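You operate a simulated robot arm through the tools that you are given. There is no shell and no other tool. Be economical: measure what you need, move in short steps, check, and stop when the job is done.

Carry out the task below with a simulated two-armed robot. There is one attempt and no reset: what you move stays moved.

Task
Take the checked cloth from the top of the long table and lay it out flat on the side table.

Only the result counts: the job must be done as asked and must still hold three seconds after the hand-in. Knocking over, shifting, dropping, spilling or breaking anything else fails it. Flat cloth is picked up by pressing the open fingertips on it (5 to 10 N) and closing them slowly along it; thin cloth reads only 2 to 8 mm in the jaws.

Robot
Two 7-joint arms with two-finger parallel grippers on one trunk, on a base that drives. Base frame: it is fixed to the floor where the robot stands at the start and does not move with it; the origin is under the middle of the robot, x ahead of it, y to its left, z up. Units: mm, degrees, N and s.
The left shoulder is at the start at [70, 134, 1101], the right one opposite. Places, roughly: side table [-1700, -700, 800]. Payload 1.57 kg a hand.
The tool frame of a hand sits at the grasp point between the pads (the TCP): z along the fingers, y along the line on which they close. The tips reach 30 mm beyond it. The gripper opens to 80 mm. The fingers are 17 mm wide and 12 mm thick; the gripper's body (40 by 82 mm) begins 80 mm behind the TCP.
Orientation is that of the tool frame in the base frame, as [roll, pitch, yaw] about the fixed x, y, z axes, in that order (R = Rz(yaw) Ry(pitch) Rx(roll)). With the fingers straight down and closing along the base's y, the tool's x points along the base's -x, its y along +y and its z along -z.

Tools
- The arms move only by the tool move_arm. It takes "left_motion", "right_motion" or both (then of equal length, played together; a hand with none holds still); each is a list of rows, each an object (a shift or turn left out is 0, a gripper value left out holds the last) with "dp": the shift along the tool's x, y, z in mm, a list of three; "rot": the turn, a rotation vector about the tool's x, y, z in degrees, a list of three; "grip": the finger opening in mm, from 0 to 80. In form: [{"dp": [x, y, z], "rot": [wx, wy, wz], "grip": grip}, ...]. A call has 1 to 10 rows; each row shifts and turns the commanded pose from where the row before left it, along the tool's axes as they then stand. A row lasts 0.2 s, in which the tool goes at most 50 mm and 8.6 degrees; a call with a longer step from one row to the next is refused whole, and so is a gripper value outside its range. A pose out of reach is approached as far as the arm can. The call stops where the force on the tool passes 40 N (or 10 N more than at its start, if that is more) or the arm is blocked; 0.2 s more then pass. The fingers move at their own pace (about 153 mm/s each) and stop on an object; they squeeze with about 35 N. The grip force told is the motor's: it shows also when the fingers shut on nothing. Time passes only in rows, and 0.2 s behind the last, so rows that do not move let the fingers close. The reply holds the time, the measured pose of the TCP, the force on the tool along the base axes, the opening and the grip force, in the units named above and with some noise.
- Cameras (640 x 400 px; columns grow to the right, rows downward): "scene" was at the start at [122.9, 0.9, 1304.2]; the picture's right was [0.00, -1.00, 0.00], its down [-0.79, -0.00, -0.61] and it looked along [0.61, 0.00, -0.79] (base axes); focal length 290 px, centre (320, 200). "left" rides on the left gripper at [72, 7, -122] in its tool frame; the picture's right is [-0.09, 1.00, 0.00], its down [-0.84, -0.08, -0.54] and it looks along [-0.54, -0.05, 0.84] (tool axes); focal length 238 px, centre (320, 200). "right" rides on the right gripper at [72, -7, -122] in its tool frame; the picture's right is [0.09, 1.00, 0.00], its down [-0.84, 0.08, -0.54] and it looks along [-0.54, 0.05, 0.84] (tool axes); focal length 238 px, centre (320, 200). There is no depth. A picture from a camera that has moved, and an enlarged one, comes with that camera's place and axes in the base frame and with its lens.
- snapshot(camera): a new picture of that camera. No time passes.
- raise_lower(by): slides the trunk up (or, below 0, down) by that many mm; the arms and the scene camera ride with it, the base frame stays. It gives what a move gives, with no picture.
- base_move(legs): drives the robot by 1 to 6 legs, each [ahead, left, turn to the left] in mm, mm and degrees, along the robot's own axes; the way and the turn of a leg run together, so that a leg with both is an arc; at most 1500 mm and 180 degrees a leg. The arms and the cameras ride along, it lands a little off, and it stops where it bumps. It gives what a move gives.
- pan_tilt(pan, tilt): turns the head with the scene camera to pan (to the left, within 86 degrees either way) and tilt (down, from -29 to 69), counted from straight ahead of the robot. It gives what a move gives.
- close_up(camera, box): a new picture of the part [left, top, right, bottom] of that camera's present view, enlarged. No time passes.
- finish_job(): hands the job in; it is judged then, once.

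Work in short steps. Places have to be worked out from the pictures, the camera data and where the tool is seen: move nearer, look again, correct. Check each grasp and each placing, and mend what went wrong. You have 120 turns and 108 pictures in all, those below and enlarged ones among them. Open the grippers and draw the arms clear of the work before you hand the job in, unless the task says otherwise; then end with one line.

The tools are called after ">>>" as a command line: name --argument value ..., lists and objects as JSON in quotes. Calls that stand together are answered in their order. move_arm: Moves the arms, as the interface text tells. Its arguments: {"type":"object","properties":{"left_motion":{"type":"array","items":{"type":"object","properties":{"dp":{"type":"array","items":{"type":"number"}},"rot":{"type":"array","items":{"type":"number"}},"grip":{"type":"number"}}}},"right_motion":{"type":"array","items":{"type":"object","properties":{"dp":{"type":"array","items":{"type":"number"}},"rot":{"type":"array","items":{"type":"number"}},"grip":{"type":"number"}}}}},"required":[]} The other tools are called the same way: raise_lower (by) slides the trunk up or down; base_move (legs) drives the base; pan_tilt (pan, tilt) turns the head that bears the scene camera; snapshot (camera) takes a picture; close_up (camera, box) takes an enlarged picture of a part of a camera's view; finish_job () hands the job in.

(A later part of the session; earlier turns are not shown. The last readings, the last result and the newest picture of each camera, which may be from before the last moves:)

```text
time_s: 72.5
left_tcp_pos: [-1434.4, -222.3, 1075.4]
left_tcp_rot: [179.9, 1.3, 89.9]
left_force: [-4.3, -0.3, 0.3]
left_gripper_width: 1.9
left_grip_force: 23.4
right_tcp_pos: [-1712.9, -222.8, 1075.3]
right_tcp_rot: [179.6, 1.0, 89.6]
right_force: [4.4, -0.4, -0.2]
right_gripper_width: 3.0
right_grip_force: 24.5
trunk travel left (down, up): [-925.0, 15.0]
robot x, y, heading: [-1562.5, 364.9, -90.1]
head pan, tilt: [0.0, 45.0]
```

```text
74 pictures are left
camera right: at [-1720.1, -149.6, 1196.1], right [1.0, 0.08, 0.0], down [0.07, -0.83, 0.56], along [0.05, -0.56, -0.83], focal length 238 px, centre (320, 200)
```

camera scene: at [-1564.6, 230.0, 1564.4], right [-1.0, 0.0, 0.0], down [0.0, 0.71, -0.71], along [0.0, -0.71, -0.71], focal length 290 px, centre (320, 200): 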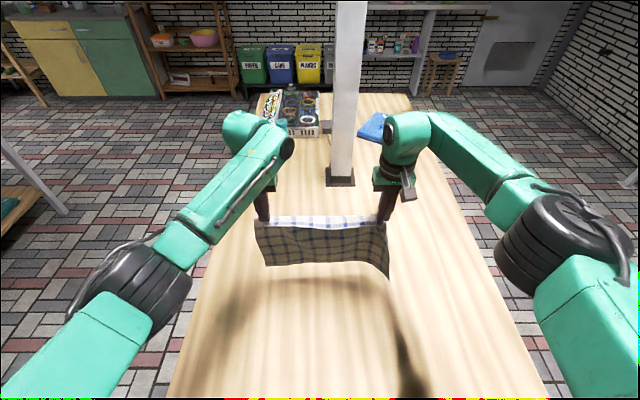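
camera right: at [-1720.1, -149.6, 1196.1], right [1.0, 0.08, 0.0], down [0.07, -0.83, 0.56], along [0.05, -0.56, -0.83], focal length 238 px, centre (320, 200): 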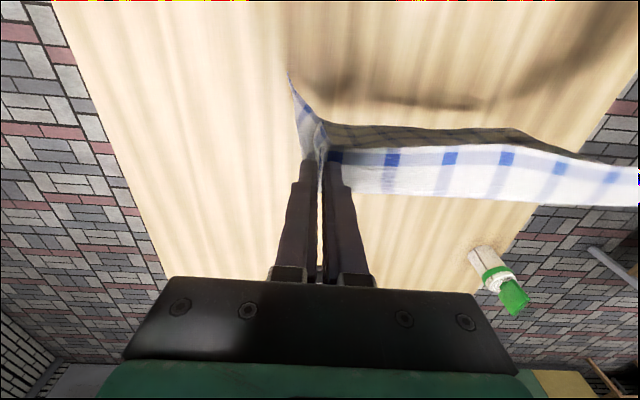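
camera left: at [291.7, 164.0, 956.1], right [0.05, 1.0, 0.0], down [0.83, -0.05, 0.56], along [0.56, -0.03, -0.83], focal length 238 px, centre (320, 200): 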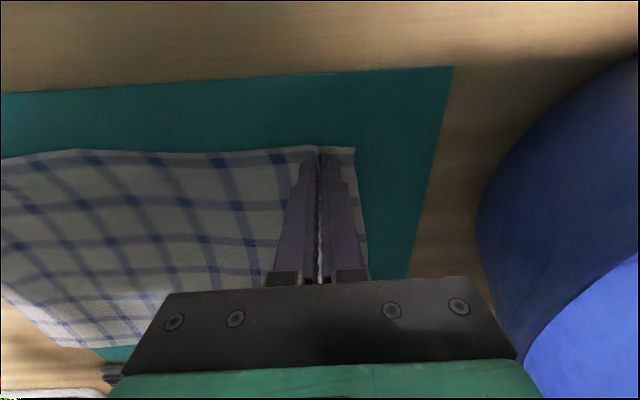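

The hem appears near the table, trailing away from the robot, which is the right way round. I begin the laying motion: down and back towards the robot together.

>>> move_arm --left_motion '[{"dp": [3, 0, 8]}, {"dp": [5, 0, 10]}, {"dp": [6, 0, 10]}, {"dp": [8, 0, 10]}, {"dp": [8, 0, 10]}, {"dp": [5, 0, 6]}, {}, {}]' --right_motion '[{"dp": [3, 0, 8]}, {"dp": [5, 0, 10]}, {"dp": [6, 0, 10]}, {"dp": [8, 0, 10]}, {"dp": [8, 0, 10]}, {"dp": [5, 0, 6]}, {}, {}]'

>>> snapshot --camera "scene"

>>> snapshot --camera "right"

```text
time_s: 74.3
left_tcp_pos: [-1433.2, -188.7, 1018.9]
left_tcp_rot: [-180.0, 1.3, 89.9]
left_force: [-5.7, -1.3, 0.4]
left_gripper_width: 2.0
left_grip_force: 24.1
right_tcp_pos: [-1715.0, -189.0, 1020.1]
right_tcp_rot: [179.6, 0.9, 89.6]
right_force: [5.4, 0.0, 0.2]
right_gripper_width: 2.9
right_grip_force: 24.3
trunk travel left (down, up): [-925.0, 15.0]
robot x, y, heading: [-1566.0, 358.8, -90.3]
head pan, tilt: [0.0, 45.0]
```

```text
73 pictures are left
camera scene: at [-1564.6, 230.1, 1564.4], right [-1.0, 0.0, 0.0], down [0.0, 0.71, -0.71], along [0.0, -0.71, -0.71], focal length 290 px, centre (320, 200)
```

scene: 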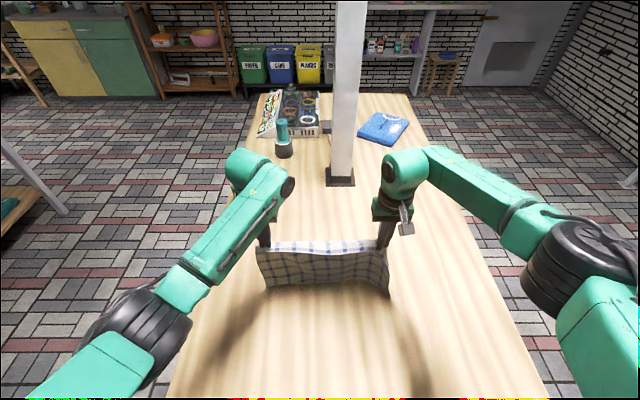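

```text
72 pictures are left
camera right: at [-1720.9, -115.1, 1141.7], right [1.0, 0.08, 0.0], down [0.07, -0.83, 0.56], along [0.05, -0.56, -0.83], focal length 238 px, centre (320, 200)
```

right: 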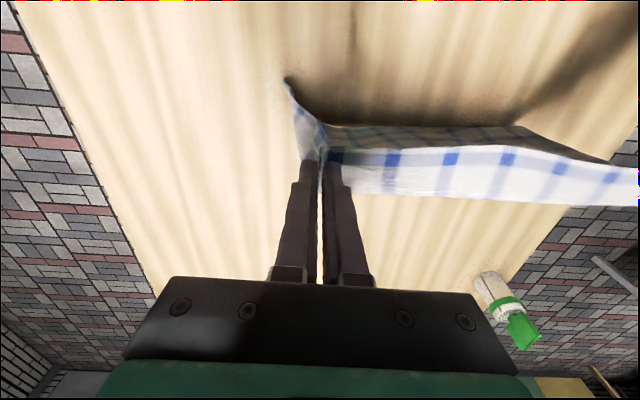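

Re-triangulating the table corner from three pictures gives a table top at z≈738 and its end at y≈87, so the hem is only now about to touch. I shift 35 mm further inward before touching down.

>>> move_arm --left_motion '[{"dp": [-5, 0, -7]}, {"dp": [-12, 0, -8]}, {"dp": [-12, 0, 0]}, {"dp": [-6, 0, 0]}, {}, {}, {"dp": [0, 0, 8]}, {"dp": [0, 0, 10]}, {}, {}]' --right_motion '[{"dp": [-5, 0, -7]}, {"dp": [-12, 0, -8]}, {"dp": [-12, 0, 0]}, {"dp": [-6, 0, 0]}, {}, {}, {"dp": [0, 0, 8]}, {"dp": [0, 0, 10]}, {}, {}]'

>>> close_up --camera "scene" --box '[220, 200, 440, 340]'

```text
time_s: 76.5
left_tcp_pos: [-1434.9, -222.3, 1017.0]
left_tcp_rot: [-180.0, 1.3, 89.8]
left_force: [-3.5, -0.1, -0.2]
left_gripper_width: 2.3
left_grip_force: 23.6
right_tcp_pos: [-1713.0, -224.3, 1017.6]
right_tcp_rot: [179.6, 1.1, 89.6]
right_force: [3.3, -0.2, 0.3]
right_gripper_width: 2.8
right_grip_force: 24.6
trunk travel left (down, up): [-925.0, 15.0]
robot x, y, heading: [-1564.3, 358.4, -90.5]
head pan, tilt: [0.0, 45.0]
```

```text
2.86 times, centred on (330, 270) of scene
camera zoom: at [-1564.6, 230.1, 1564.4], right [-1.0, 0.0, 0.0], down [0.0, 0.71, -0.71], along [0.0, -0.71, -0.71], focal length 829 px, centre (291, 0)
```

zoom: 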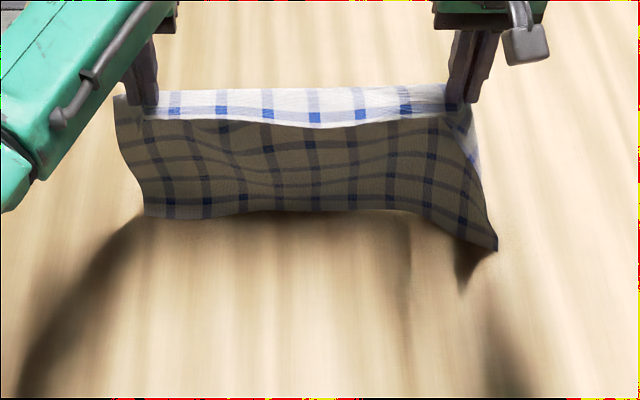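

The hem is at the table and trails away from the robot. I proceed with the down-and-back motion.

>>> move_arm --left_motion '[{"dp": [5, 0, 8]}, {"dp": [9, 0, 11]}, {"dp": [10, 0, 12]}, {"dp": [10, 0, 12]}, {"dp": [10, 0, 12]}, {"dp": [10, 0, 12]}, {"dp": [10, 0, 12]}, {"dp": [10, 0, 11]}, {}, {}]' --right_motion '[{"dp": [5, 0, 8]}, {"dp": [9, 0, 11]}, {"dp": [10, 0, 12]}, {"dp": [10, 0, 12]}, {"dp": [10, 0, 12]}, {"dp": [10, 0, 12]}, {"dp": [10, 0, 12]}, {"dp": [10, 0, 11]}, {}, {}]'

>>> close_up --camera "scene" --box '[220, 200, 440, 340]'

>>> snapshot --camera "left"

```text
time_s: 78.7
left_tcp_pos: [-1433.5, -150.5, 924.9]
left_tcp_rot: [-180.0, 1.3, 89.9]
left_force: [-3.1, 0.1, 0.2]
left_gripper_width: 2.1
left_grip_force: 23.7
right_tcp_pos: [-1714.3, -151.8, 926.2]
right_tcp_rot: [179.7, 1.0, 89.6]
right_force: [3.4, -0.7, 0.6]
right_gripper_width: 3.1
right_grip_force: 23.5
trunk travel left (down, up): [-925.0, 15.0]
robot x, y, heading: [-1563.2, 362.9, -89.9]
head pan, tilt: [0.0, 45.0]
```

```text
2.86 times, centred on (330, 270) of scene
camera zoom: at [-1564.6, 230.0, 1564.4], right [-1.0, 0.0, 0.0], down [0.0, 0.71, -0.71], along [0.0, -0.71, -0.71], focal length 829 px, centre (291, 0)
```

zoom: 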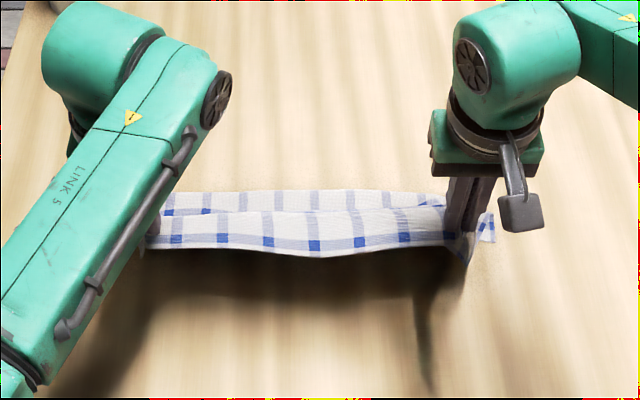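

```text
69 pictures are left
camera left: at [-1428.1, -75.6, 1046.8], right [1.0, -0.09, 0.0], down [-0.08, -0.82, 0.56], along [-0.05, -0.56, -0.83], focal length 238 px, centre (320, 200)
```

left: 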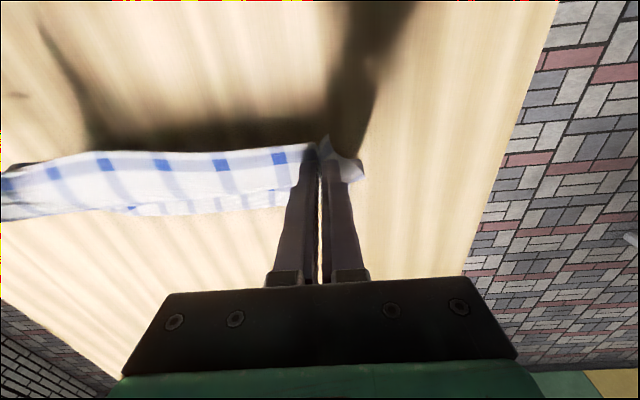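

The hem lies at y≈-285 and the cloth is laying out away from the robot. I continue down and back.

>>> move_arm --left_motion '[{"dp": [6, 0, 8]}, {"dp": [10, 0, 12]}, {"dp": [10, 0, 12]}, {"dp": [11, 0, 13]}, {"dp": [11, 0, 13]}, {"dp": [11, 0, 13]}, {"dp": [11, 0, 13]}, {"dp": [10, 0, 12]}, {"dp": [8, 0, 8]}, {}]' --right_motion '[{"dp": [6, 0, 8]}, {"dp": [10, 0, 12]}, {"dp": [10, 0, 12]}, {"dp": [11, 0, 13]}, {"dp": [11, 0, 13]}, {"dp": [11, 0, 13]}, {"dp": [11, 0, 13]}, {"dp": [10, 0, 12]}, {"dp": [8, 0, 8]}, {}]'

>>> close_up --camera "scene" --box '[220, 200, 440, 340]'

>>> snapshot --camera "right"

```text
time_s: 80.9
left_tcp_pos: [-1435.2, -65.9, 818.4]
left_tcp_rot: [180.0, 1.3, 89.8]
left_force: [-2.6, -0.8, 0.6]
left_gripper_width: 2.0
left_grip_force: 23.6
right_tcp_pos: [-1712.1, -66.1, 821.4]
right_tcp_rot: [179.7, 1.1, 89.7]
right_force: [2.8, -0.6, -0.1]
right_gripper_width: 3.0
right_grip_force: 24.0
trunk travel left (down, up): [-925.0, 15.0]
robot x, y, heading: [-1563.4, 362.0, -90.2]
head pan, tilt: [0.0, 45.0]
```

```text
2.86 times, centred on (330, 270) of scene
camera zoom: at [-1564.6, 230.1, 1564.4], right [-1.0, 0.0, 0.0], down [0.0, 0.71, -0.71], along [0.0, -0.71, -0.71], focal length 829 px, centre (291, 0)
```

zoom: 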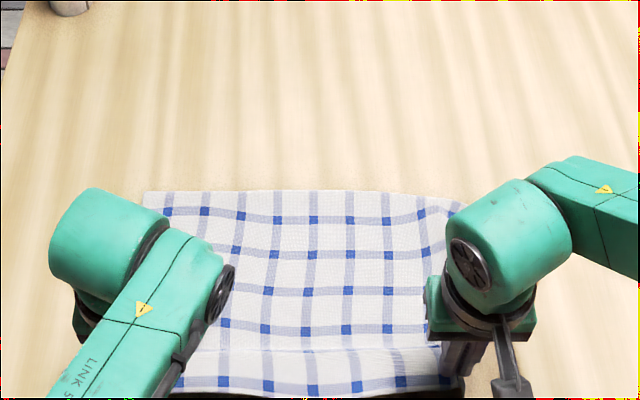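

```text
67 pictures are left
camera right: at [-1718.9, 7.5, 942.8], right [1.0, 0.08, 0.01], down [0.07, -0.83, 0.56], along [0.05, -0.56, -0.83], focal length 238 px, centre (320, 200)
```

right: 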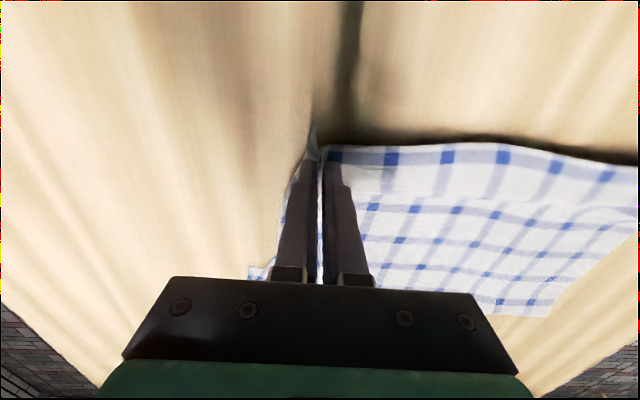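

The cloth is laid out well, hem fixed at y≈-285. I lower the last ~40 mm while drawing back.

>>> move_arm --left_motion '[{"dp": [7, 0, 8]}, {"dp": [8, 0, 8]}, {"dp": [8, 0, 8]}, {"dp": [8, 0, 6]}, {"dp": [5, 0, 3]}, {}]' --right_motion '[{"dp": [7, 0, 8]}, {"dp": [8, 0, 8]}, {"dp": [8, 0, 9]}, {"dp": [8, 0, 7]}, {"dp": [5, 0, 3]}, {}]'

>>> snapshot --camera "right"

>>> snapshot --camera "left"

>>> close_up --camera "scene" --box '[200, 240, 460, 400]'

```text
time_s: 82.1
left_tcp_pos: [-1433.7, -31.8, 791.7]
left_tcp_rot: [179.9, 2.2, 89.9]
left_force: [2.0, 3.4, 15.6]
left_gripper_width: 2.2
left_grip_force: 23.7
right_tcp_pos: [-1709.1, -34.7, 793.0]
right_tcp_rot: [179.1, 2.1, 89.3]
right_force: [-2.3, 3.3, 24.2]
right_gripper_width: 2.9
right_grip_force: 23.7
trunk travel left (down, up): [-925.0, 15.0]
robot x, y, heading: [-1560.4, 360.3, -90.0]
head pan, tilt: [0.0, 45.0]
stopped in row 6 (right hand): the force on the tool passed its limit (the readings are from after the stop); the commanded pose is now the measured one
```

```text
66 pictures are left
camera right: at [-1716.4, 41.2, 912.1], right [1.0, 0.08, 0.01], down [0.06, -0.82, 0.57], along [0.05, -0.57, -0.82], focal length 238 px, centre (320, 200)
```

right: 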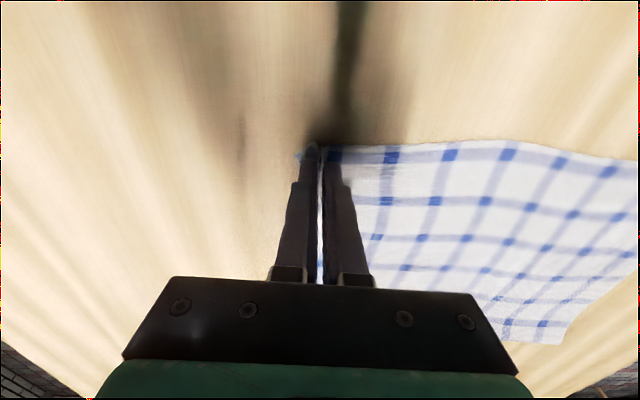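

```text
65 pictures are left
camera left: at [-1427.6, 44.6, 911.9], right [1.0, -0.09, 0.0], down [-0.08, -0.81, 0.57], along [-0.05, -0.57, -0.82], focal length 238 px, centre (320, 200)
```

left: 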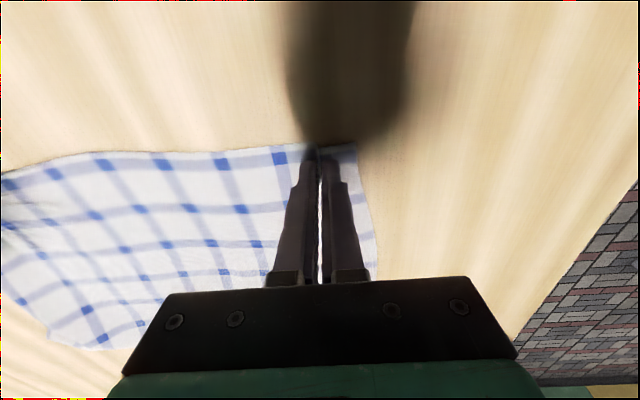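

```text
2.46 times, centred on (330, 320) of scene
camera zoom: at [-1564.3, 238.2, 1565.5], right [-1.0, 0.0, 0.0], down [0.0, 0.7, -0.71], along [0.0, -0.71, -0.7], focal length 714 px, centre (295, -95)
```

zoom: 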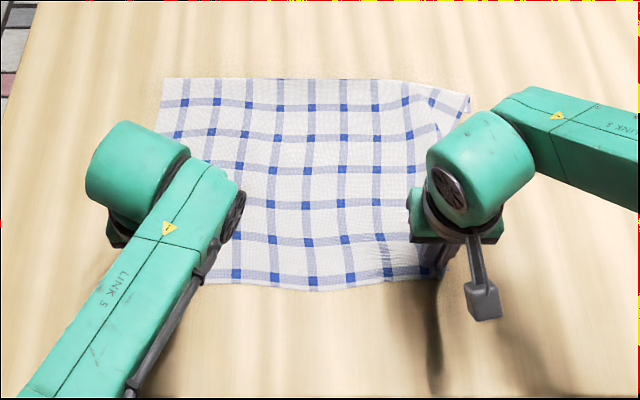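

Both hands touched down (surface z≈762) and the cloth is nearly flat; the strip outside the right hand may be tucked under. I ease the pressure and release slowly.

>>> move_arm --left_motion '[{"dp": [0, 0, -1.5]}, {}, {"grip": 6}, {"grip": 12}, {"grip": 20}, {"dp": [0, 0, -10]}, {"dp": [0, 0, -20]}, {"dp": [0, 0, -30]}, {"dp": [0, 0, -30]}, {}]' --right_motion '[{"dp": [0, 0, -1.5]}, {}, {"grip": 6}, {"grip": 12}, {"grip": 20}, {"dp": [0, 0, -10]}, {"dp": [0, 0, -20]}, {"dp": [0, 0, -30]}, {"dp": [0, 0, -30]}, {}]'

>>> snapshot --camera "right"

>>> snapshot --camera "left"

>>> close_up --camera "scene" --box '[200, 240, 460, 400]'

```text
time_s: 84.3
left_tcp_pos: [-1432.2, -32.8, 877.5]
left_tcp_rot: [-179.9, 1.7, 89.8]
left_force: [0.2, 0.2, 0.1]
left_gripper_width: 19.8
left_grip_force: 0.1
right_tcp_pos: [-1709.6, -33.9, 880.7]
right_tcp_rot: [179.4, 1.7, 89.3]
right_force: [-0.5, 0.0, 0.2]
right_gripper_width: 20.0
right_grip_force: 0.0
trunk travel left (down, up): [-925.0, 15.0]
robot x, y, heading: [-1563.0, 359.3, -89.8]
head pan, tilt: [0.0, 45.0]
```

```text
63 pictures are left
camera right: at [-1716.5, 41.8, 999.9], right [1.0, 0.08, 0.01], down [0.06, -0.82, 0.57], along [0.05, -0.57, -0.82], focal length 238 px, centre (320, 200)
```

right: 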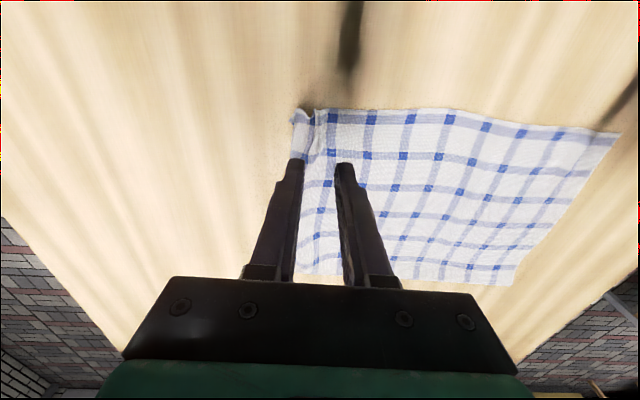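

```text
62 pictures are left
camera left: at [-1426.0, 44.1, 999.3], right [1.0, -0.09, 0.0], down [-0.08, -0.82, 0.57], along [-0.05, -0.57, -0.82], focal length 238 px, centre (320, 200)
```

left: 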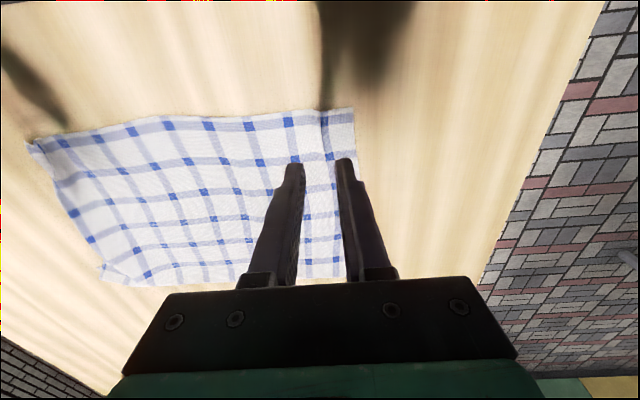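

```text
2.46 times, centred on (330, 320) of scene
camera zoom: at [-1564.3, 230.2, 1564.5], right [-1.0, 0.0, 0.0], down [0.0, 0.71, -0.71], along [0.0, -0.71, -0.71], focal length 714 px, centre (295, -95)
```

zoom: 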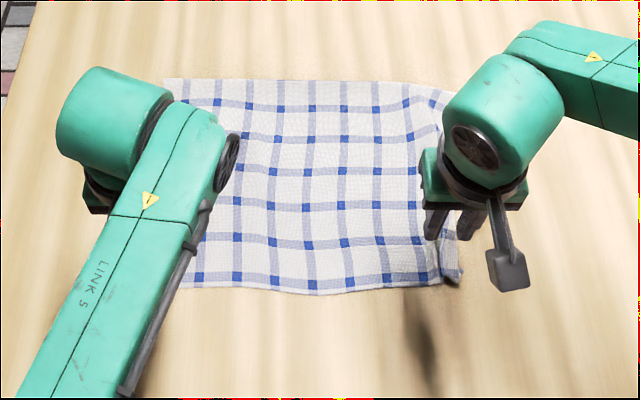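

Released. I retract both hands upward and outward to inspect the whole cloth.

>>> move_arm --left_motion '[{"dp": [0, 10, -30]}, {"dp": [10, 30, -30]}, {"dp": [20, 40, -30]}, {"dp": [20, 40, -30]}, {"dp": [20, 40, 0]}, {"dp": [20, 0, 0]}, {}]' --right_motion '[{"dp": [0, -10, -30]}, {"dp": [10, -30, -30]}, {"dp": [20, -40, -30]}, {"dp": [20, -40, -30]}, {"dp": [20, -40, 0]}, {"dp": [20, 0, 0]}, {}]'

>>> pan_tilt --pan 0 --tilt 60

>>> snapshot --camera "scene"

>>> close_up --camera "scene" --box '[220, 130, 440, 270]'

>>> snapshot --camera "right"

```text
refused: row 3 steps farther than a row can; nothing moved
```

```text
time_s: 85.0
left_tcp_pos: [-1432.0, -32.9, 878.2]
left_tcp_rot: [180.0, 1.8, 89.9]
left_force: [1.3, -0.1, -0.1]
left_gripper_width: 20.0
left_grip_force: 0.0
right_tcp_pos: [-1710.6, -33.7, 878.8]
right_tcp_rot: [179.3, 1.7, 89.4]
right_force: [-0.5, -0.3, 0.5]
right_gripper_width: 19.8
right_grip_force: 0.0
trunk travel left (down, up): [-925.0, 15.0]
robot x, y, heading: [-1560.5, 361.9, -90.3]
head pan, tilt: [0.0, 60.0]
```

```text
60 pictures are left
camera scene: at [-1564.6, 244.6, 1545.0], right [-1.0, 0.0, 0.0], down [0.0, 0.87, -0.5], along [0.0, -0.5, -0.87], focal length 290 px, centre (320, 200)
```

scene: 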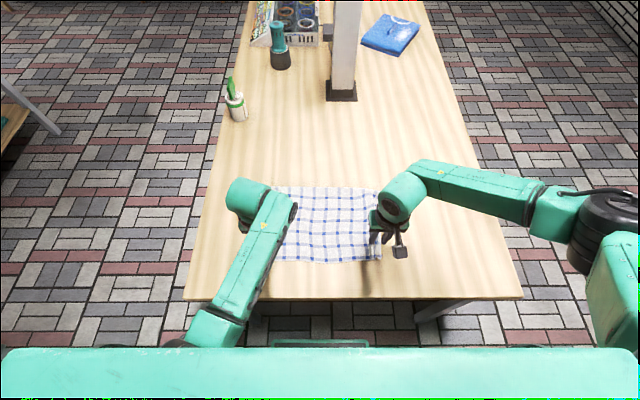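

```text
2.86 times, centred on (330, 200) of scene
camera zoom: at [-1564.6, 244.6, 1545.0], right [-1.0, 0.0, 0.0], down [0.0, 0.87, -0.5], along [0.0, -0.5, -0.87], focal length 829 px, centre (291, 200)
```

zoom: 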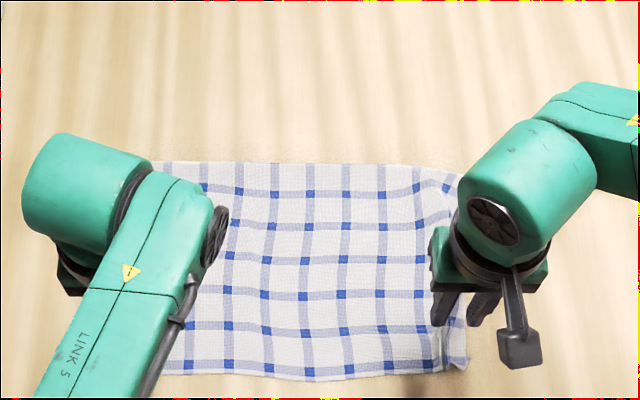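

```text
58 pictures are left
camera right: at [-1716.7, 41.7, 999.5], right [1.0, 0.08, 0.01], down [0.06, -0.82, 0.57], along [0.05, -0.56, -0.82], focal length 238 px, centre (320, 200)
```

right: 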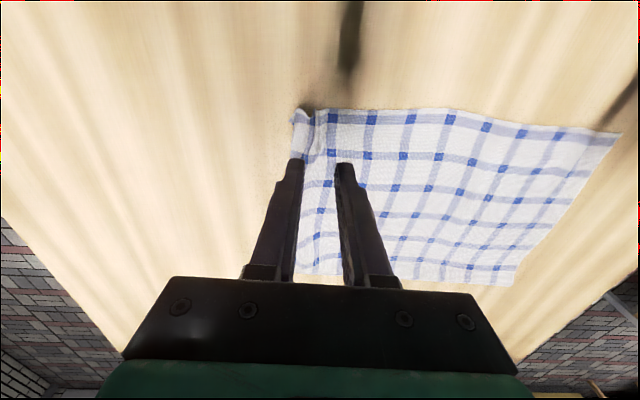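

One row was too long; I resend the retreat with smaller steps.

>>> move_arm --left_motion '[{"dp": [0, 0, -35]}, {"dp": [0, 10, -35]}, {"dp": [10, 30, -30]}, {"dp": [10, 35, -20]}, {"dp": [10, 40, 0]}, {"dp": [10, 40, 0]}, {}]' --right_motion '[{"dp": [0, 0, -35]}, {"dp": [0, -10, -35]}, {"dp": [10, -30, -30]}, {"dp": [10, -35, -20]}, {"dp": [10, -40, 0]}, {"dp": [10, -40, 0]}, {}]'

>>> close_up --camera "scene" --box '[220, 150, 440, 290]'

>>> snapshot --camera "right"

```text
time_s: 86.7
left_tcp_pos: [-1279.5, 9.7, 996.5]
left_tcp_rot: [-180.0, 1.8, 89.9]
left_force: [0.3, 0.4, -0.7]
left_gripper_width: 20.0
left_grip_force: 0.2
right_tcp_pos: [-1862.4, 10.8, 996.9]
right_tcp_rot: [179.2, 1.7, 89.4]
right_force: [-0.9, 0.4, 0.3]
right_gripper_width: 19.9
right_grip_force: 0.1
trunk travel left (down, up): [-925.0, 15.0]
robot x, y, heading: [-1561.6, 363.7, -90.0]
head pan, tilt: [0.0, 60.0]
```

```text
2.86 times, centred on (330, 220) of scene
camera zoom: at [-1564.5, 244.4, 1545.0], right [-1.0, 0.0, 0.0], down [0.0, 0.87, -0.5], along [0.0, -0.5, -0.87], focal length 829 px, centre (291, 143)
```

zoom: 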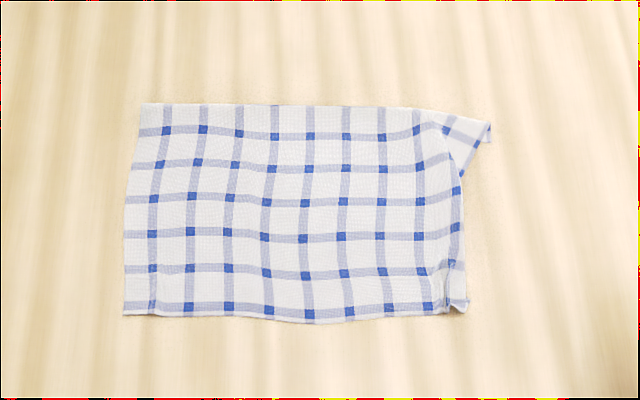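

```text
56 pictures are left
camera right: at [-1870.9, 85.7, 1117.1], right [1.0, 0.08, 0.01], down [0.06, -0.82, 0.57], along [0.05, -0.57, -0.82], focal length 238 px, centre (320, 200)
```

right: 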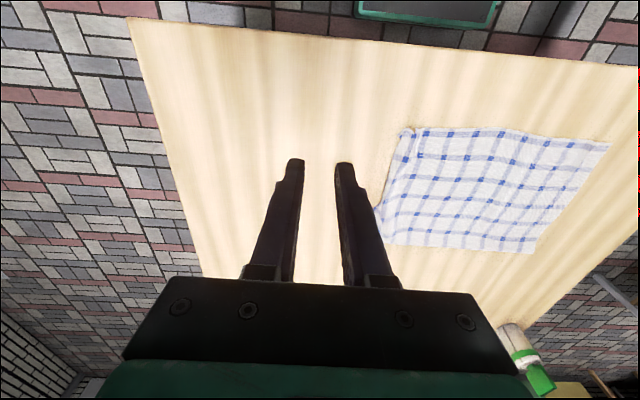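

The cloth is flat on the table except its right border, which is tucked under between the far-right corner and the near-right corner. I look closer before mending.

>>> close_up --camera "right" --box '[350, 110, 510, 260]'

>>> close_up --camera "scene" --box '[350, 175, 410, 265]'

```text
2.67 times, centred on (430, 185) of right
camera zoom: at [-1870.9, 85.7, 1117.1], right [1.0, 0.08, 0.01], down [0.06, -0.82, 0.57], along [0.05, -0.57, -0.82], focal length 636 px, centre (27, 240)
```

zoom: 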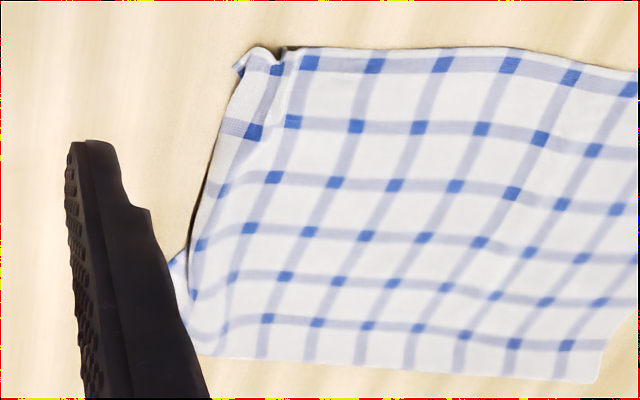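

```text
4.44 times, centred on (380, 220) of scene
camera zoom: at [-1564.5, 244.4, 1545.0], right [-1.0, 0.0, 0.0], down [0.0, 0.87, -0.5], along [0.0, -0.5, -0.87], focal length 1289 px, centre (53, 111)
```

zoom: 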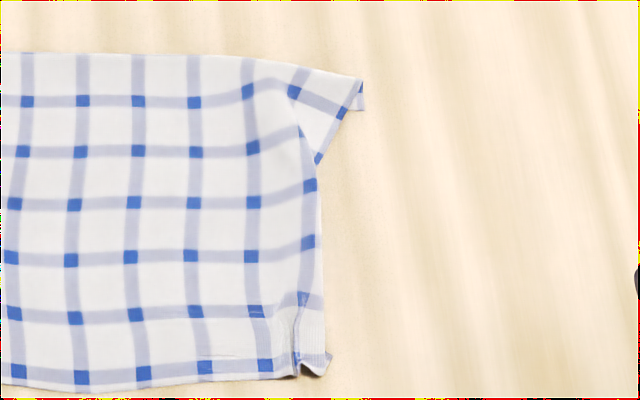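

One column (~40 mm) is tucked under along the right border; the far-right corner itself is exposed. I bring the right hand above that corner to pinch it and peel the border out.

>>> move_arm --right_motion '[{"dp": [-30, 0, 0], "grip": 20}, {"dp": [-40, 10, 0]}, {"dp": [-40, 20, 0]}, {"dp": [-40, 25, 0]}, {"dp": [-40, 25, 0]}, {"dp": [-30, 20, 0]}, {"dp": [-13, 10, 15]}, {"dp": [0, 0, 40]}, {"dp": [0, 0, 40]}, {"dp": [0, 0, 30]}]'

>>> snapshot --camera "right"

```text
time_s: 88.8
left_tcp_pos: [-1278.2, 9.7, 996.7]
left_tcp_rot: [-179.9, 1.8, 89.9]
left_force: [0.0, -0.2, -0.4]
left_gripper_width: 20.0
left_grip_force: 0.0
right_tcp_pos: [-1768.4, -180.3, 903.6]
right_tcp_rot: [179.3, 2.0, 89.3]
right_force: [-1.4, -0.2, -0.8]
right_gripper_width: 20.0
right_grip_force: 0.0
right hand out of reach, approached as far as the arm can: row 7, 8, 9, 10
trunk travel left (down, up): [-925.0, 15.0]
robot x, y, heading: [-1559.1, 359.5, -90.3]
head pan, tilt: [0.0, 60.0]
```

```text
53 pictures are left
camera right: at [-1775.6, -104.2, 1023.9], right [1.0, 0.08, 0.01], down [0.06, -0.82, 0.57], along [0.05, -0.57, -0.82], focal length 238 px, centre (320, 200)
```

right: 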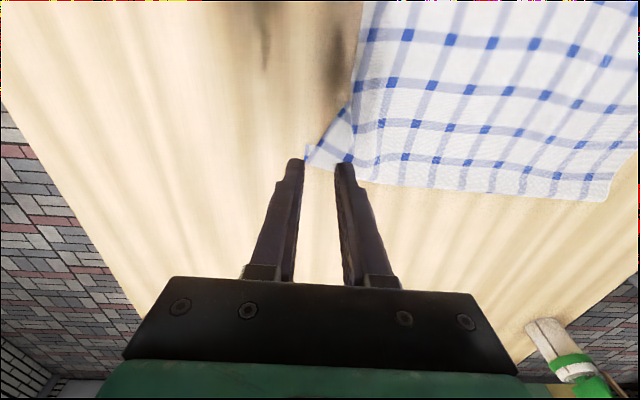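

With the trunk this high the far corner is out of reach. I raise both hands, then lower the trunk and strafe a bit to the right.

>>> move_arm --left_motion '[{"dp": [0, 0, -30]}, {"dp": [0, 0, -40]}, {"dp": [0, 0, -40]}, {"dp": [0, 0, -40]}, {"dp": [0, 0, -20]}, {}]' --right_motion '[{"dp": [15, 0, -30]}, {"dp": [15, 0, -40]}, {"dp": [15, 0, -40]}, {"dp": [15, 0, -40]}, {"dp": [10, 0, -40]}, {}]'

>>> raise_lower --by -170

>>> base_move --legs '[[10, -100, 0]]'

```text
time_s: 89.4
left_tcp_pos: [-1216.3, 18.2, 1038.1]
left_tcp_rot: [170.4, 1.0, 91.4]
left_force: [0.2, 0.4, -0.2]
left_gripper_width: 19.8
left_grip_force: 0.1
left hand out of reach, approached as far as the arm can: row 1, 2
right_tcp_pos: [-1768.1, -158.0, 945.8]
right_tcp_rot: [179.2, 1.7, 89.4]
right_force: [-0.1, 0.4, -0.1]
right_gripper_width: 20.1
right_grip_force: 0.0
trunk travel left (down, up): [-925.0, 15.0]
robot x, y, heading: [-1562.0, 357.7, -90.0]
head pan, tilt: [0.0, 60.0]
stopped in row 2 (left hand): the arm was blocked; the commanded pose is now the measured one
```

```text
time_s: 91.0
left_tcp_pos: [-1216.2, 18.8, 880.6]
left_tcp_rot: [170.4, 1.0, 91.3]
left_force: [0.0, 0.4, -0.3]
left_gripper_width: 20.0
left_grip_force: 0.0
right_tcp_pos: [-1768.9, -158.3, 790.5]
right_tcp_rot: [179.1, 1.7, 89.1]
right_force: [0.0, 1.4, 7.5]
right_gripper_width: 20.1
right_grip_force: 0.1
trunk travel left (down, up): [-767.0, 173.0]
robot x, y, heading: [-1559.2, 362.4, -90.3]
head pan, tilt: [0.0, 60.0]
stopped: the force on the tool passed its limit (the readings are from after the stop); the commanded pose is now the measured one
```

```text
time_s: 92.1
left_tcp_pos: [-1318.1, 6.7, 880.8]
left_tcp_rot: [170.4, 1.0, 91.2]
left_force: [0.0, -0.2, 0.2]
left_gripper_width: 19.8
left_grip_force: 0.1
right_tcp_pos: [-1871.1, -169.2, 791.0]
right_tcp_rot: [179.1, 1.9, 89.1]
right_force: [0.5, -1.6, 5.5]
right_gripper_width: 19.2
right_grip_force: 0.0
trunk travel left (down, up): [-767.0, 173.0]
robot x, y, heading: [-1664.3, 352.4, -90.1]
head pan, tilt: [0.0, 60.0]
```

The lift was cut short and the right fingertips touched the table during the strafe. I lift the right hand and inspect.

>>> move_arm --right_motion '[{"dp": [0, 0, -10]}, {"dp": [0, 0, -20]}, {"dp": [0, 0, -30]}, {}]'

>>> snapshot --camera "scene"

>>> snapshot --camera "right"

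```text
time_s: 93.1
left_tcp_pos: [-1316.8, 7.3, 879.2]
left_tcp_rot: [170.2, 0.9, 91.2]
left_force: [-0.7, 0.9, 0.0]
left_gripper_width: 20.0
left_grip_force: 0.1
right_tcp_pos: [-1871.9, -167.4, 851.0]
right_tcp_rot: [179.1, 1.7, 89.0]
right_force: [-0.4, 1.3, 0.1]
right_gripper_width: 20.1
right_grip_force: 0.0
trunk travel left (down, up): [-767.0, 173.0]
robot x, y, heading: [-1660.7, 352.8, -90.2]
head pan, tilt: [0.0, 60.0]
```

```text
52 pictures are left
camera scene: at [-1665.5, 234.8, 1386.6], right [-1.0, 0.01, 0.0], down [0.0, 0.87, -0.5], along [0.0, -0.5, -0.87], focal length 290 px, centre (320, 200)
```

scene: 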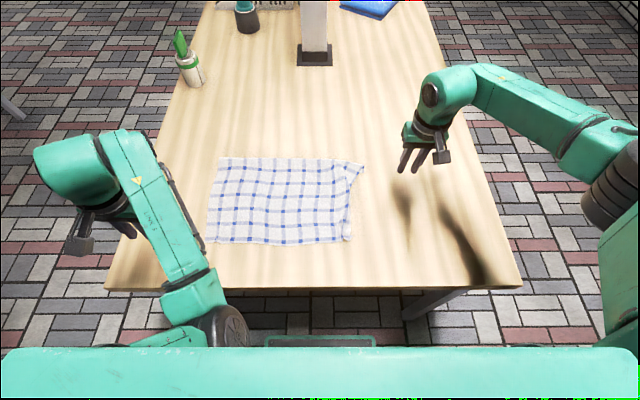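

```text
51 pictures are left
camera right: at [-1878.8, -93.2, 971.4], right [1.0, 0.08, 0.01], down [0.06, -0.82, 0.57], along [0.05, -0.57, -0.82], focal length 238 px, centre (320, 200)
```

right: 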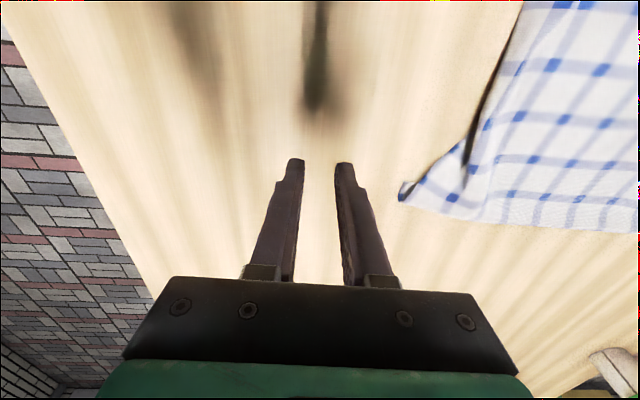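

Luckily the cloth is unaffected. I zoom into the corner to choose the pinch point.

>>> close_up --camera "scene" --box '[300, 145, 396, 205]'

>>> close_up --camera "right" --box '[380, 130, 540, 230]'

```text
6.67 times, centred on (348, 175) of scene
camera zoom: at [-1665.5, 234.8, 1386.6], right [-1.0, 0.01, 0.0], down [0.0, 0.87, -0.5], along [0.0, -0.5, -0.87], focal length 1934 px, centre (133, 367)
```

zoom: 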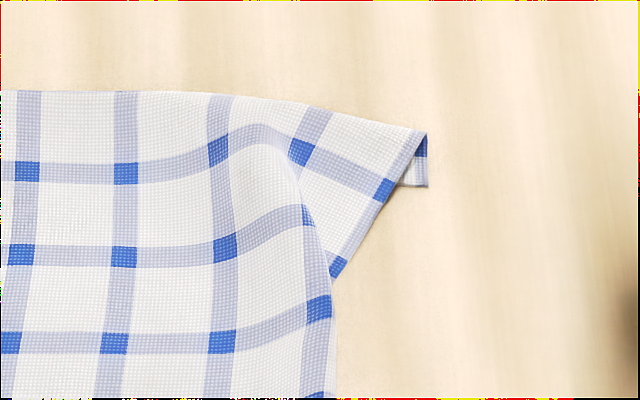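

```text
4.00 times, centred on (460, 180) of right
camera zoom: at [-1878.8, -93.2, 971.4], right [1.0, 0.08, 0.01], down [0.06, -0.82, 0.57], along [0.05, -0.57, -0.82], focal length 953 px, centre (-240, 280)
```

zoom: 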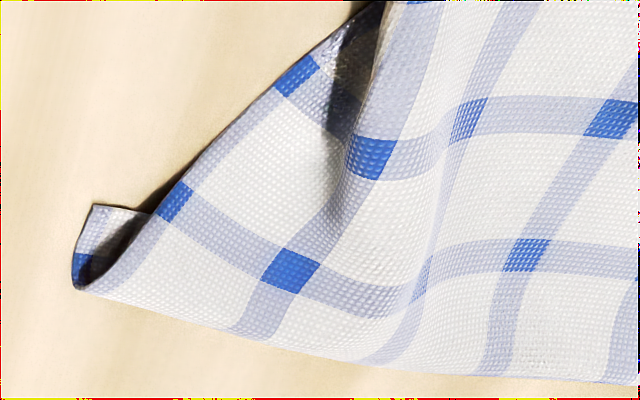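

The last column is folded under along a diagonal from (-1783,-231) to (-1743,-167). I'll pinch the single layer just inside it, near (-1752,-218).

>>> move_arm --right_motion '[{"dp": [-11, 25, 0], "grip": 18}, {"dp": [-13, 32, 0]}, {"dp": [-13, 32, 0]}, {"dp": [-13, 31, 0]}, {"dp": [0, 0, 15]}, {"dp": [0, 0, 18]}, {"dp": [0, 0, 10]}, {}]'

>>> snapshot --camera "right"

```text
time_s: 94.9
left_tcp_pos: [-1319.1, 8.2, 881.1]
left_tcp_rot: [170.3, 1.0, 91.2]
left_force: [-0.7, 0.1, -0.2]
left_gripper_width: 19.9
left_grip_force: 0.1
right_tcp_pos: [-1752.6, -218.3, 810.6]
right_tcp_rot: [179.1, 1.6, 89.1]
right_force: [-0.4, 0.9, -0.2]
right_gripper_width: 17.9
right_grip_force: 0.1
trunk travel left (down, up): [-767.0, 173.0]
robot x, y, heading: [-1664.1, 353.3, -90.1]
head pan, tilt: [0.0, 60.0]
```

```text
48 pictures are left
camera right: at [-1759.6, -144.0, 929.6], right [1.0, 0.08, 0.01], down [0.06, -0.82, 0.57], along [0.05, -0.57, -0.82], focal length 238 px, centre (320, 200)
```

right: 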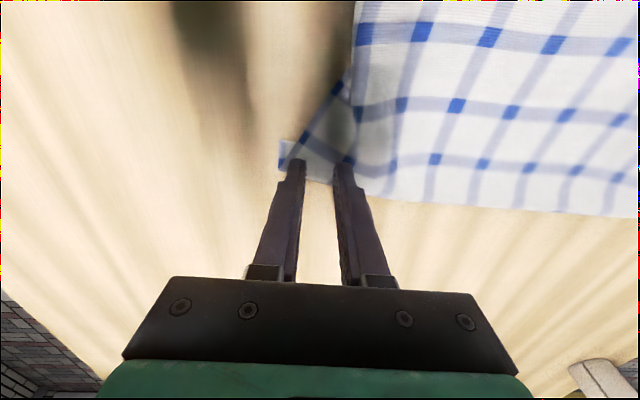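

Fingers are well placed but the outer one is right at the fold; I shift 6 mm inward, then press down gently.

>>> move_arm --right_motion '[{"dp": [-3, 6, 0]}, {"dp": [0, 0, 8]}, {"dp": [0, 0, 6]}, {"dp": [0, 0, 3]}, {"dp": [0, 0, 1]}, {"dp": [0, 0, 1]}, {}]'

>>> snapshot --camera "right"

```text
time_s: 96.5
left_tcp_pos: [-1318.7, 7.3, 880.1]
left_tcp_rot: [170.3, 1.0, 91.2]
left_force: [0.1, 0.6, -0.3]
left_gripper_width: 19.9
left_grip_force: 0.0
right_tcp_pos: [-1741.6, -208.2, 798.4]
right_tcp_rot: [179.1, 1.7, 89.2]
right_force: [0.2, 0.4, 0.6]
right_gripper_width: 18.2
right_grip_force: 0.1
right hand out of reach, approached as far as the arm can: row 1, 2
trunk travel left (down, up): [-767.0, 173.0]
robot x, y, heading: [-1662.2, 351.4, -90.4]
head pan, tilt: [0.0, 60.0]
```

```text
47 pictures are left
camera right: at [-1749.5, -132.6, 919.3], right [1.0, 0.08, 0.01], down [0.06, -0.82, 0.57], along [0.05, -0.57, -0.82], focal length 238 px, centre (320, 200)
```

right: 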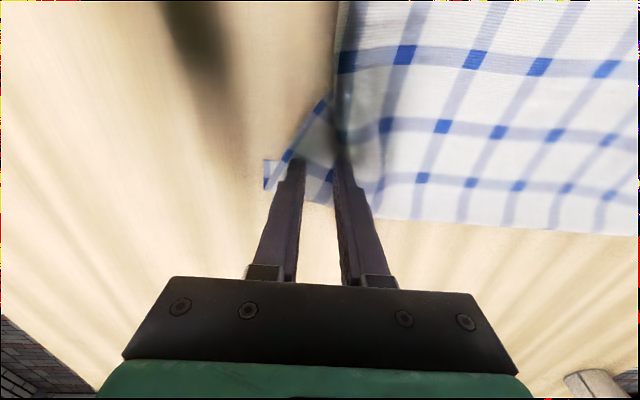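

Still at the edge of reach. I lift slightly and drive the base 40 mm ahead.

>>> move_arm --right_motion '[{"dp": [0, 0, -15]}, {"dp": [0, 0, -15]}, {}]'

>>> base_move --legs '[[40, 0, 0]]'

```text
time_s: 97.3
left_tcp_pos: [-1319.0, 7.1, 880.6]
left_tcp_rot: [170.3, 0.9, 91.3]
left_force: [-0.3, -0.5, -0.6]
left_gripper_width: 20.0
left_grip_force: 0.1
right_tcp_pos: [-1743.0, -207.3, 829.3]
right_tcp_rot: [179.2, 1.7, 89.2]
right_force: [-0.4, -0.6, 0.0]
right_gripper_width: 18.0
right_grip_force: 0.1
trunk travel left (down, up): [-767.0, 173.0]
robot x, y, heading: [-1665.6, 355.4, -90.2]
head pan, tilt: [0.0, 60.0]
```

```text
time_s: 98.2
left_tcp_pos: [-1318.1, -28.2, 881.4]
left_tcp_rot: [170.3, 1.3, 91.2]
left_force: [0.0, 0.4, 0.7]
left_gripper_width: 20.0
left_grip_force: 0.0
right_tcp_pos: [-1741.9, -244.5, 830.9]
right_tcp_rot: [179.0, 1.8, 89.1]
right_force: [0.0, -0.5, -0.4]
right_gripper_width: 18.1
right_grip_force: 0.0
trunk travel left (down, up): [-767.0, 173.0]
robot x, y, heading: [-1665.4, 310.8, -90.2]
head pan, tilt: [0.0, 60.0]
```

Drove without a bump. Now move to about (-1747,-220), lower to just above the cloth and look.

>>> move_arm --right_motion '[{"dp": [12, -3, 0]}, {"dp": [12, -3, 0]}, {"dp": [0, 0, 12]}, {"dp": [0, 0, 12]}, {"dp": [0, 0, 6]}, {}]'

>>> snapshot --camera "right"

```text
time_s: 99.6
left_tcp_pos: [-1317.9, -30.9, 880.0]
left_tcp_rot: [170.3, 0.9, 91.3]
left_force: [0.6, 0.5, -0.6]
left_gripper_width: 19.8
left_grip_force: 0.1
right_tcp_pos: [-1747.2, -223.4, 796.8]
right_tcp_rot: [179.1, 1.8, 89.1]
right_force: [0.2, 0.3, 0.9]
right_gripper_width: 17.8
right_grip_force: 0.0
trunk travel left (down, up): [-767.0, 173.0]
robot x, y, heading: [-1663.5, 312.9, -90.3]
head pan, tilt: [0.0, 60.0]
```

```text
46 pictures are left
camera right: at [-1754.2, -149.2, 917.4], right [1.0, 0.08, 0.01], down [0.06, -0.82, 0.57], along [0.05, -0.57, -0.82], focal length 238 px, centre (320, 200)
```

right: 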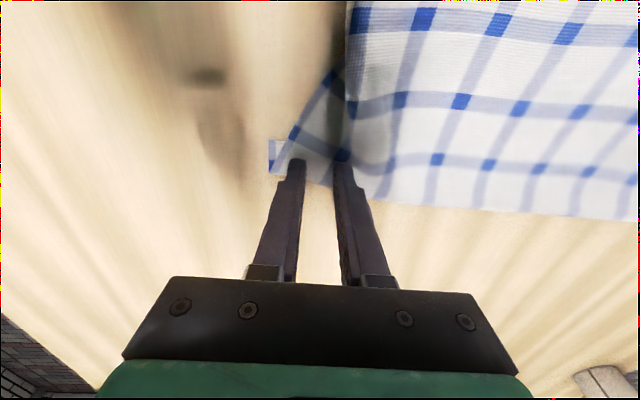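

Both fingertips are over the exposed triangle. Press in small steps.

>>> move_arm --right_motion '[{"dp": [0, 0, 2]}, {"dp": [0, 0, 1.5]}, {"dp": [0, 0, 1]}, {"dp": [0, 0, 1]}, {}]'

```text
time_s: 100.8
left_tcp_pos: [-1318.1, -31.0, 880.1]
left_tcp_rot: [170.3, 1.0, 91.2]
left_force: [0.0, -1.0, -0.1]
left_gripper_width: 19.8
left_grip_force: 0.1
right_tcp_pos: [-1747.5, -224.9, 793.2]
right_tcp_rot: [179.0, 1.8, 89.1]
right_force: [0.4, -1.1, 4.7]
right_gripper_width: 17.8
right_grip_force: 0.1
trunk travel left (down, up): [-767.0, 173.0]
robot x, y, heading: [-1660.3, 311.8, -90.2]
head pan, tilt: [0.0, 60.0]
```

Contact at 4.7 N; press a bit more and close slowly.

>>> move_arm --right_motion '[{"dp": [0, 0, 1.2]}, {}, {"grip": 15}, {"grip": 12}, {"grip": 9}, {"grip": 6}, {"grip": 3}, {"grip": 0}, {}, {}]'

>>> snapshot --camera "right"

```text
time_s: 103.0
left_tcp_pos: [-1317.7, -29.5, 880.2]
left_tcp_rot: [170.3, 1.1, 91.4]
left_force: [-0.3, 0.4, 0.0]
left_gripper_width: 19.9
left_grip_force: 0.0
right_tcp_pos: [-1747.8, -223.2, 792.4]
right_tcp_rot: [179.2, 1.9, 89.1]
right_force: [-2.0, -1.3, 16.2]
right_gripper_width: 0.1
right_grip_force: 21.7
trunk travel left (down, up): [-767.0, 173.0]
robot x, y, heading: [-1661.2, 314.0, -90.4]
head pan, tilt: [0.0, 60.0]
```

```text
45 pictures are left
camera right: at [-1755.8, -147.1, 912.3], right [1.0, 0.08, 0.01], down [0.06, -0.82, 0.57], along [0.05, -0.57, -0.82], focal length 238 px, centre (320, 200)
```

right: 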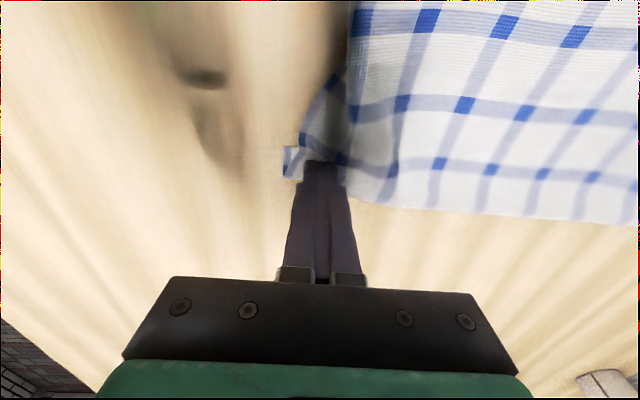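

That pinch missed. Instead I'll pinch the single layer further inside at mid-length with a wider opening, lift so the tucked border falls free, then tilt the fingers outward and lay the border outward. First I reposition.

>>> move_arm --right_motion '[{"dp": [0, 0, -10]}, {"dp": [0, 0, -20]}, {"dp": [20, 10, -5], "grip": 40}, {"dp": [25, 12, 0]}, {"dp": [25, 12, 0]}, {"dp": [25, 12, 0]}, {"dp": [3, 0, 10]}, {"dp": [0, 0, 10]}, {}]'

>>> snapshot --camera "right"

>>> close_up --camera "scene" --box '[200, 130, 420, 270]'

```text
time_s: 105.0
left_tcp_pos: [-1317.4, -32.3, 879.5]
left_tcp_rot: [170.4, 0.9, 91.3]
left_force: [-0.7, -0.8, -0.1]
left_gripper_width: 19.9
left_grip_force: 0.0
right_tcp_pos: [-1702.0, -126.3, 806.1]
right_tcp_rot: [179.0, 1.7, 89.1]
right_force: [-0.1, -0.1, 0.2]
right_gripper_width: 39.9
right_grip_force: 0.0
trunk travel left (down, up): [-767.0, 173.0]
robot x, y, heading: [-1660.0, 312.6, -90.1]
head pan, tilt: [0.0, 60.0]
```

```text
44 pictures are left
camera right: at [-1708.6, -50.6, 924.7], right [1.0, 0.08, 0.01], down [0.06, -0.82, 0.57], along [0.05, -0.57, -0.82], focal length 238 px, centre (320, 200)
```

right: 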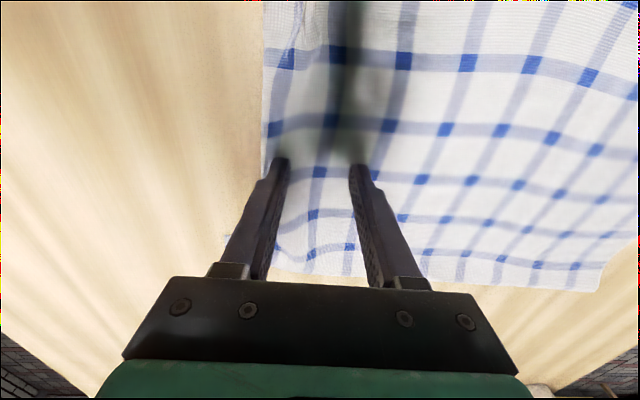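

```text
2.86 times, centred on (310, 200) of scene
camera zoom: at [-1665.8, 196.2, 1386.6], right [-1.0, 0.0, 0.0], down [0.0, 0.87, -0.5], along [0.0, -0.5, -0.87], focal length 829 px, centre (349, 200)
```

zoom: 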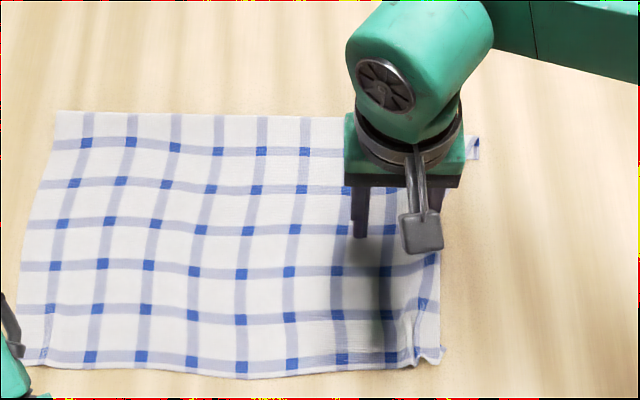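

The fingers are over the cloth with the fold edge ~20 mm outside. Press down.

>>> move_arm --right_motion '[{"dp": [0, 0, 5]}, {"dp": [0, 0, 4]}, {"dp": [0, 0, 2]}, {"dp": [0, 0, 1]}, {"dp": [0, 0, 1]}, {"dp": [0, 0, 0.5]}, {}]'

```text
time_s: 106.6
left_tcp_pos: [-1317.5, -30.4, 880.7]
left_tcp_rot: [170.4, 1.0, 91.2]
left_force: [-0.1, -0.5, -0.4]
left_gripper_width: 19.9
left_grip_force: 0.0
right_tcp_pos: [-1699.4, -125.6, 792.9]
right_tcp_rot: [179.1, 2.0, 89.1]
right_force: [1.9, -1.4, 15.2]
right_gripper_width: 38.6
right_grip_force: 0.0
trunk travel left (down, up): [-767.0, 173.0]
robot x, y, heading: [-1664.7, 315.0, -90.2]
head pan, tilt: [0.0, 60.0]
```

15 N pressing; close slowly.

>>> move_arm --right_motion '[{"grip": 35}, {"grip": 31}, {"grip": 27}, {"grip": 22}, {"grip": 18}, {"grip": 14}, {"grip": 10}, {"grip": 6}, {"grip": 2}, {"grip": 0}]'

>>> move_arm --right_motion '[{}, {}]'

>>> snapshot --camera "right"

```text
time_s: 108.8
left_tcp_pos: [-1318.4, -29.1, 881.8]
left_tcp_rot: [170.3, 1.2, 91.3]
left_force: [0.0, -0.4, 0.2]
left_gripper_width: 20.1
left_grip_force: 0.0
right_tcp_pos: [-1698.6, -124.5, 792.1]
right_tcp_rot: [179.2, 2.0, 89.2]
right_force: [-0.3, -0.4, 22.5]
right_gripper_width: 5.3
right_grip_force: 25.2
trunk travel left (down, up): [-767.0, 173.0]
robot x, y, heading: [-1662.2, 312.6, -90.0]
head pan, tilt: [0.0, 60.0]
```

```text
time_s: 109.4
left_tcp_pos: [-1317.3, -29.7, 880.6]
left_tcp_rot: [170.4, 1.1, 91.3]
left_force: [-0.3, -0.5, 0.4]
left_gripper_width: 20.0
left_grip_force: 0.0
right_tcp_pos: [-1699.7, -123.7, 791.5]
right_tcp_rot: [179.1, 1.9, 89.1]
right_force: [0.5, 0.0, 22.2]
right_gripper_width: 5.3
right_grip_force: 25.6
trunk travel left (down, up): [-767.0, 173.0]
robot x, y, heading: [-1665.6, 313.6, -90.2]
head pan, tilt: [0.0, 60.0]
```

```text
42 pictures are left
camera right: at [-1706.2, -49.0, 912.2], right [1.0, 0.08, 0.01], down [0.06, -0.82, 0.57], along [0.05, -0.57, -0.82], focal length 238 px, centre (320, 200)
```

right: 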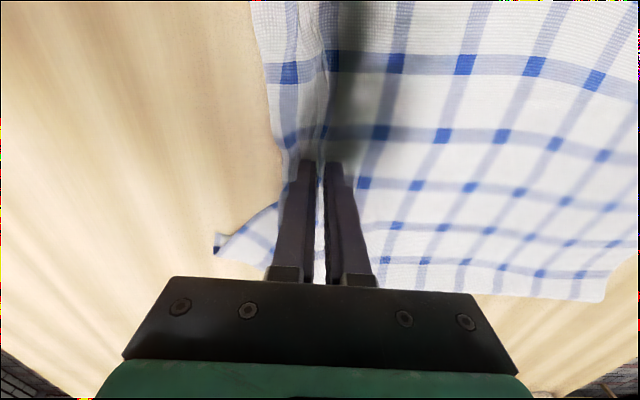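

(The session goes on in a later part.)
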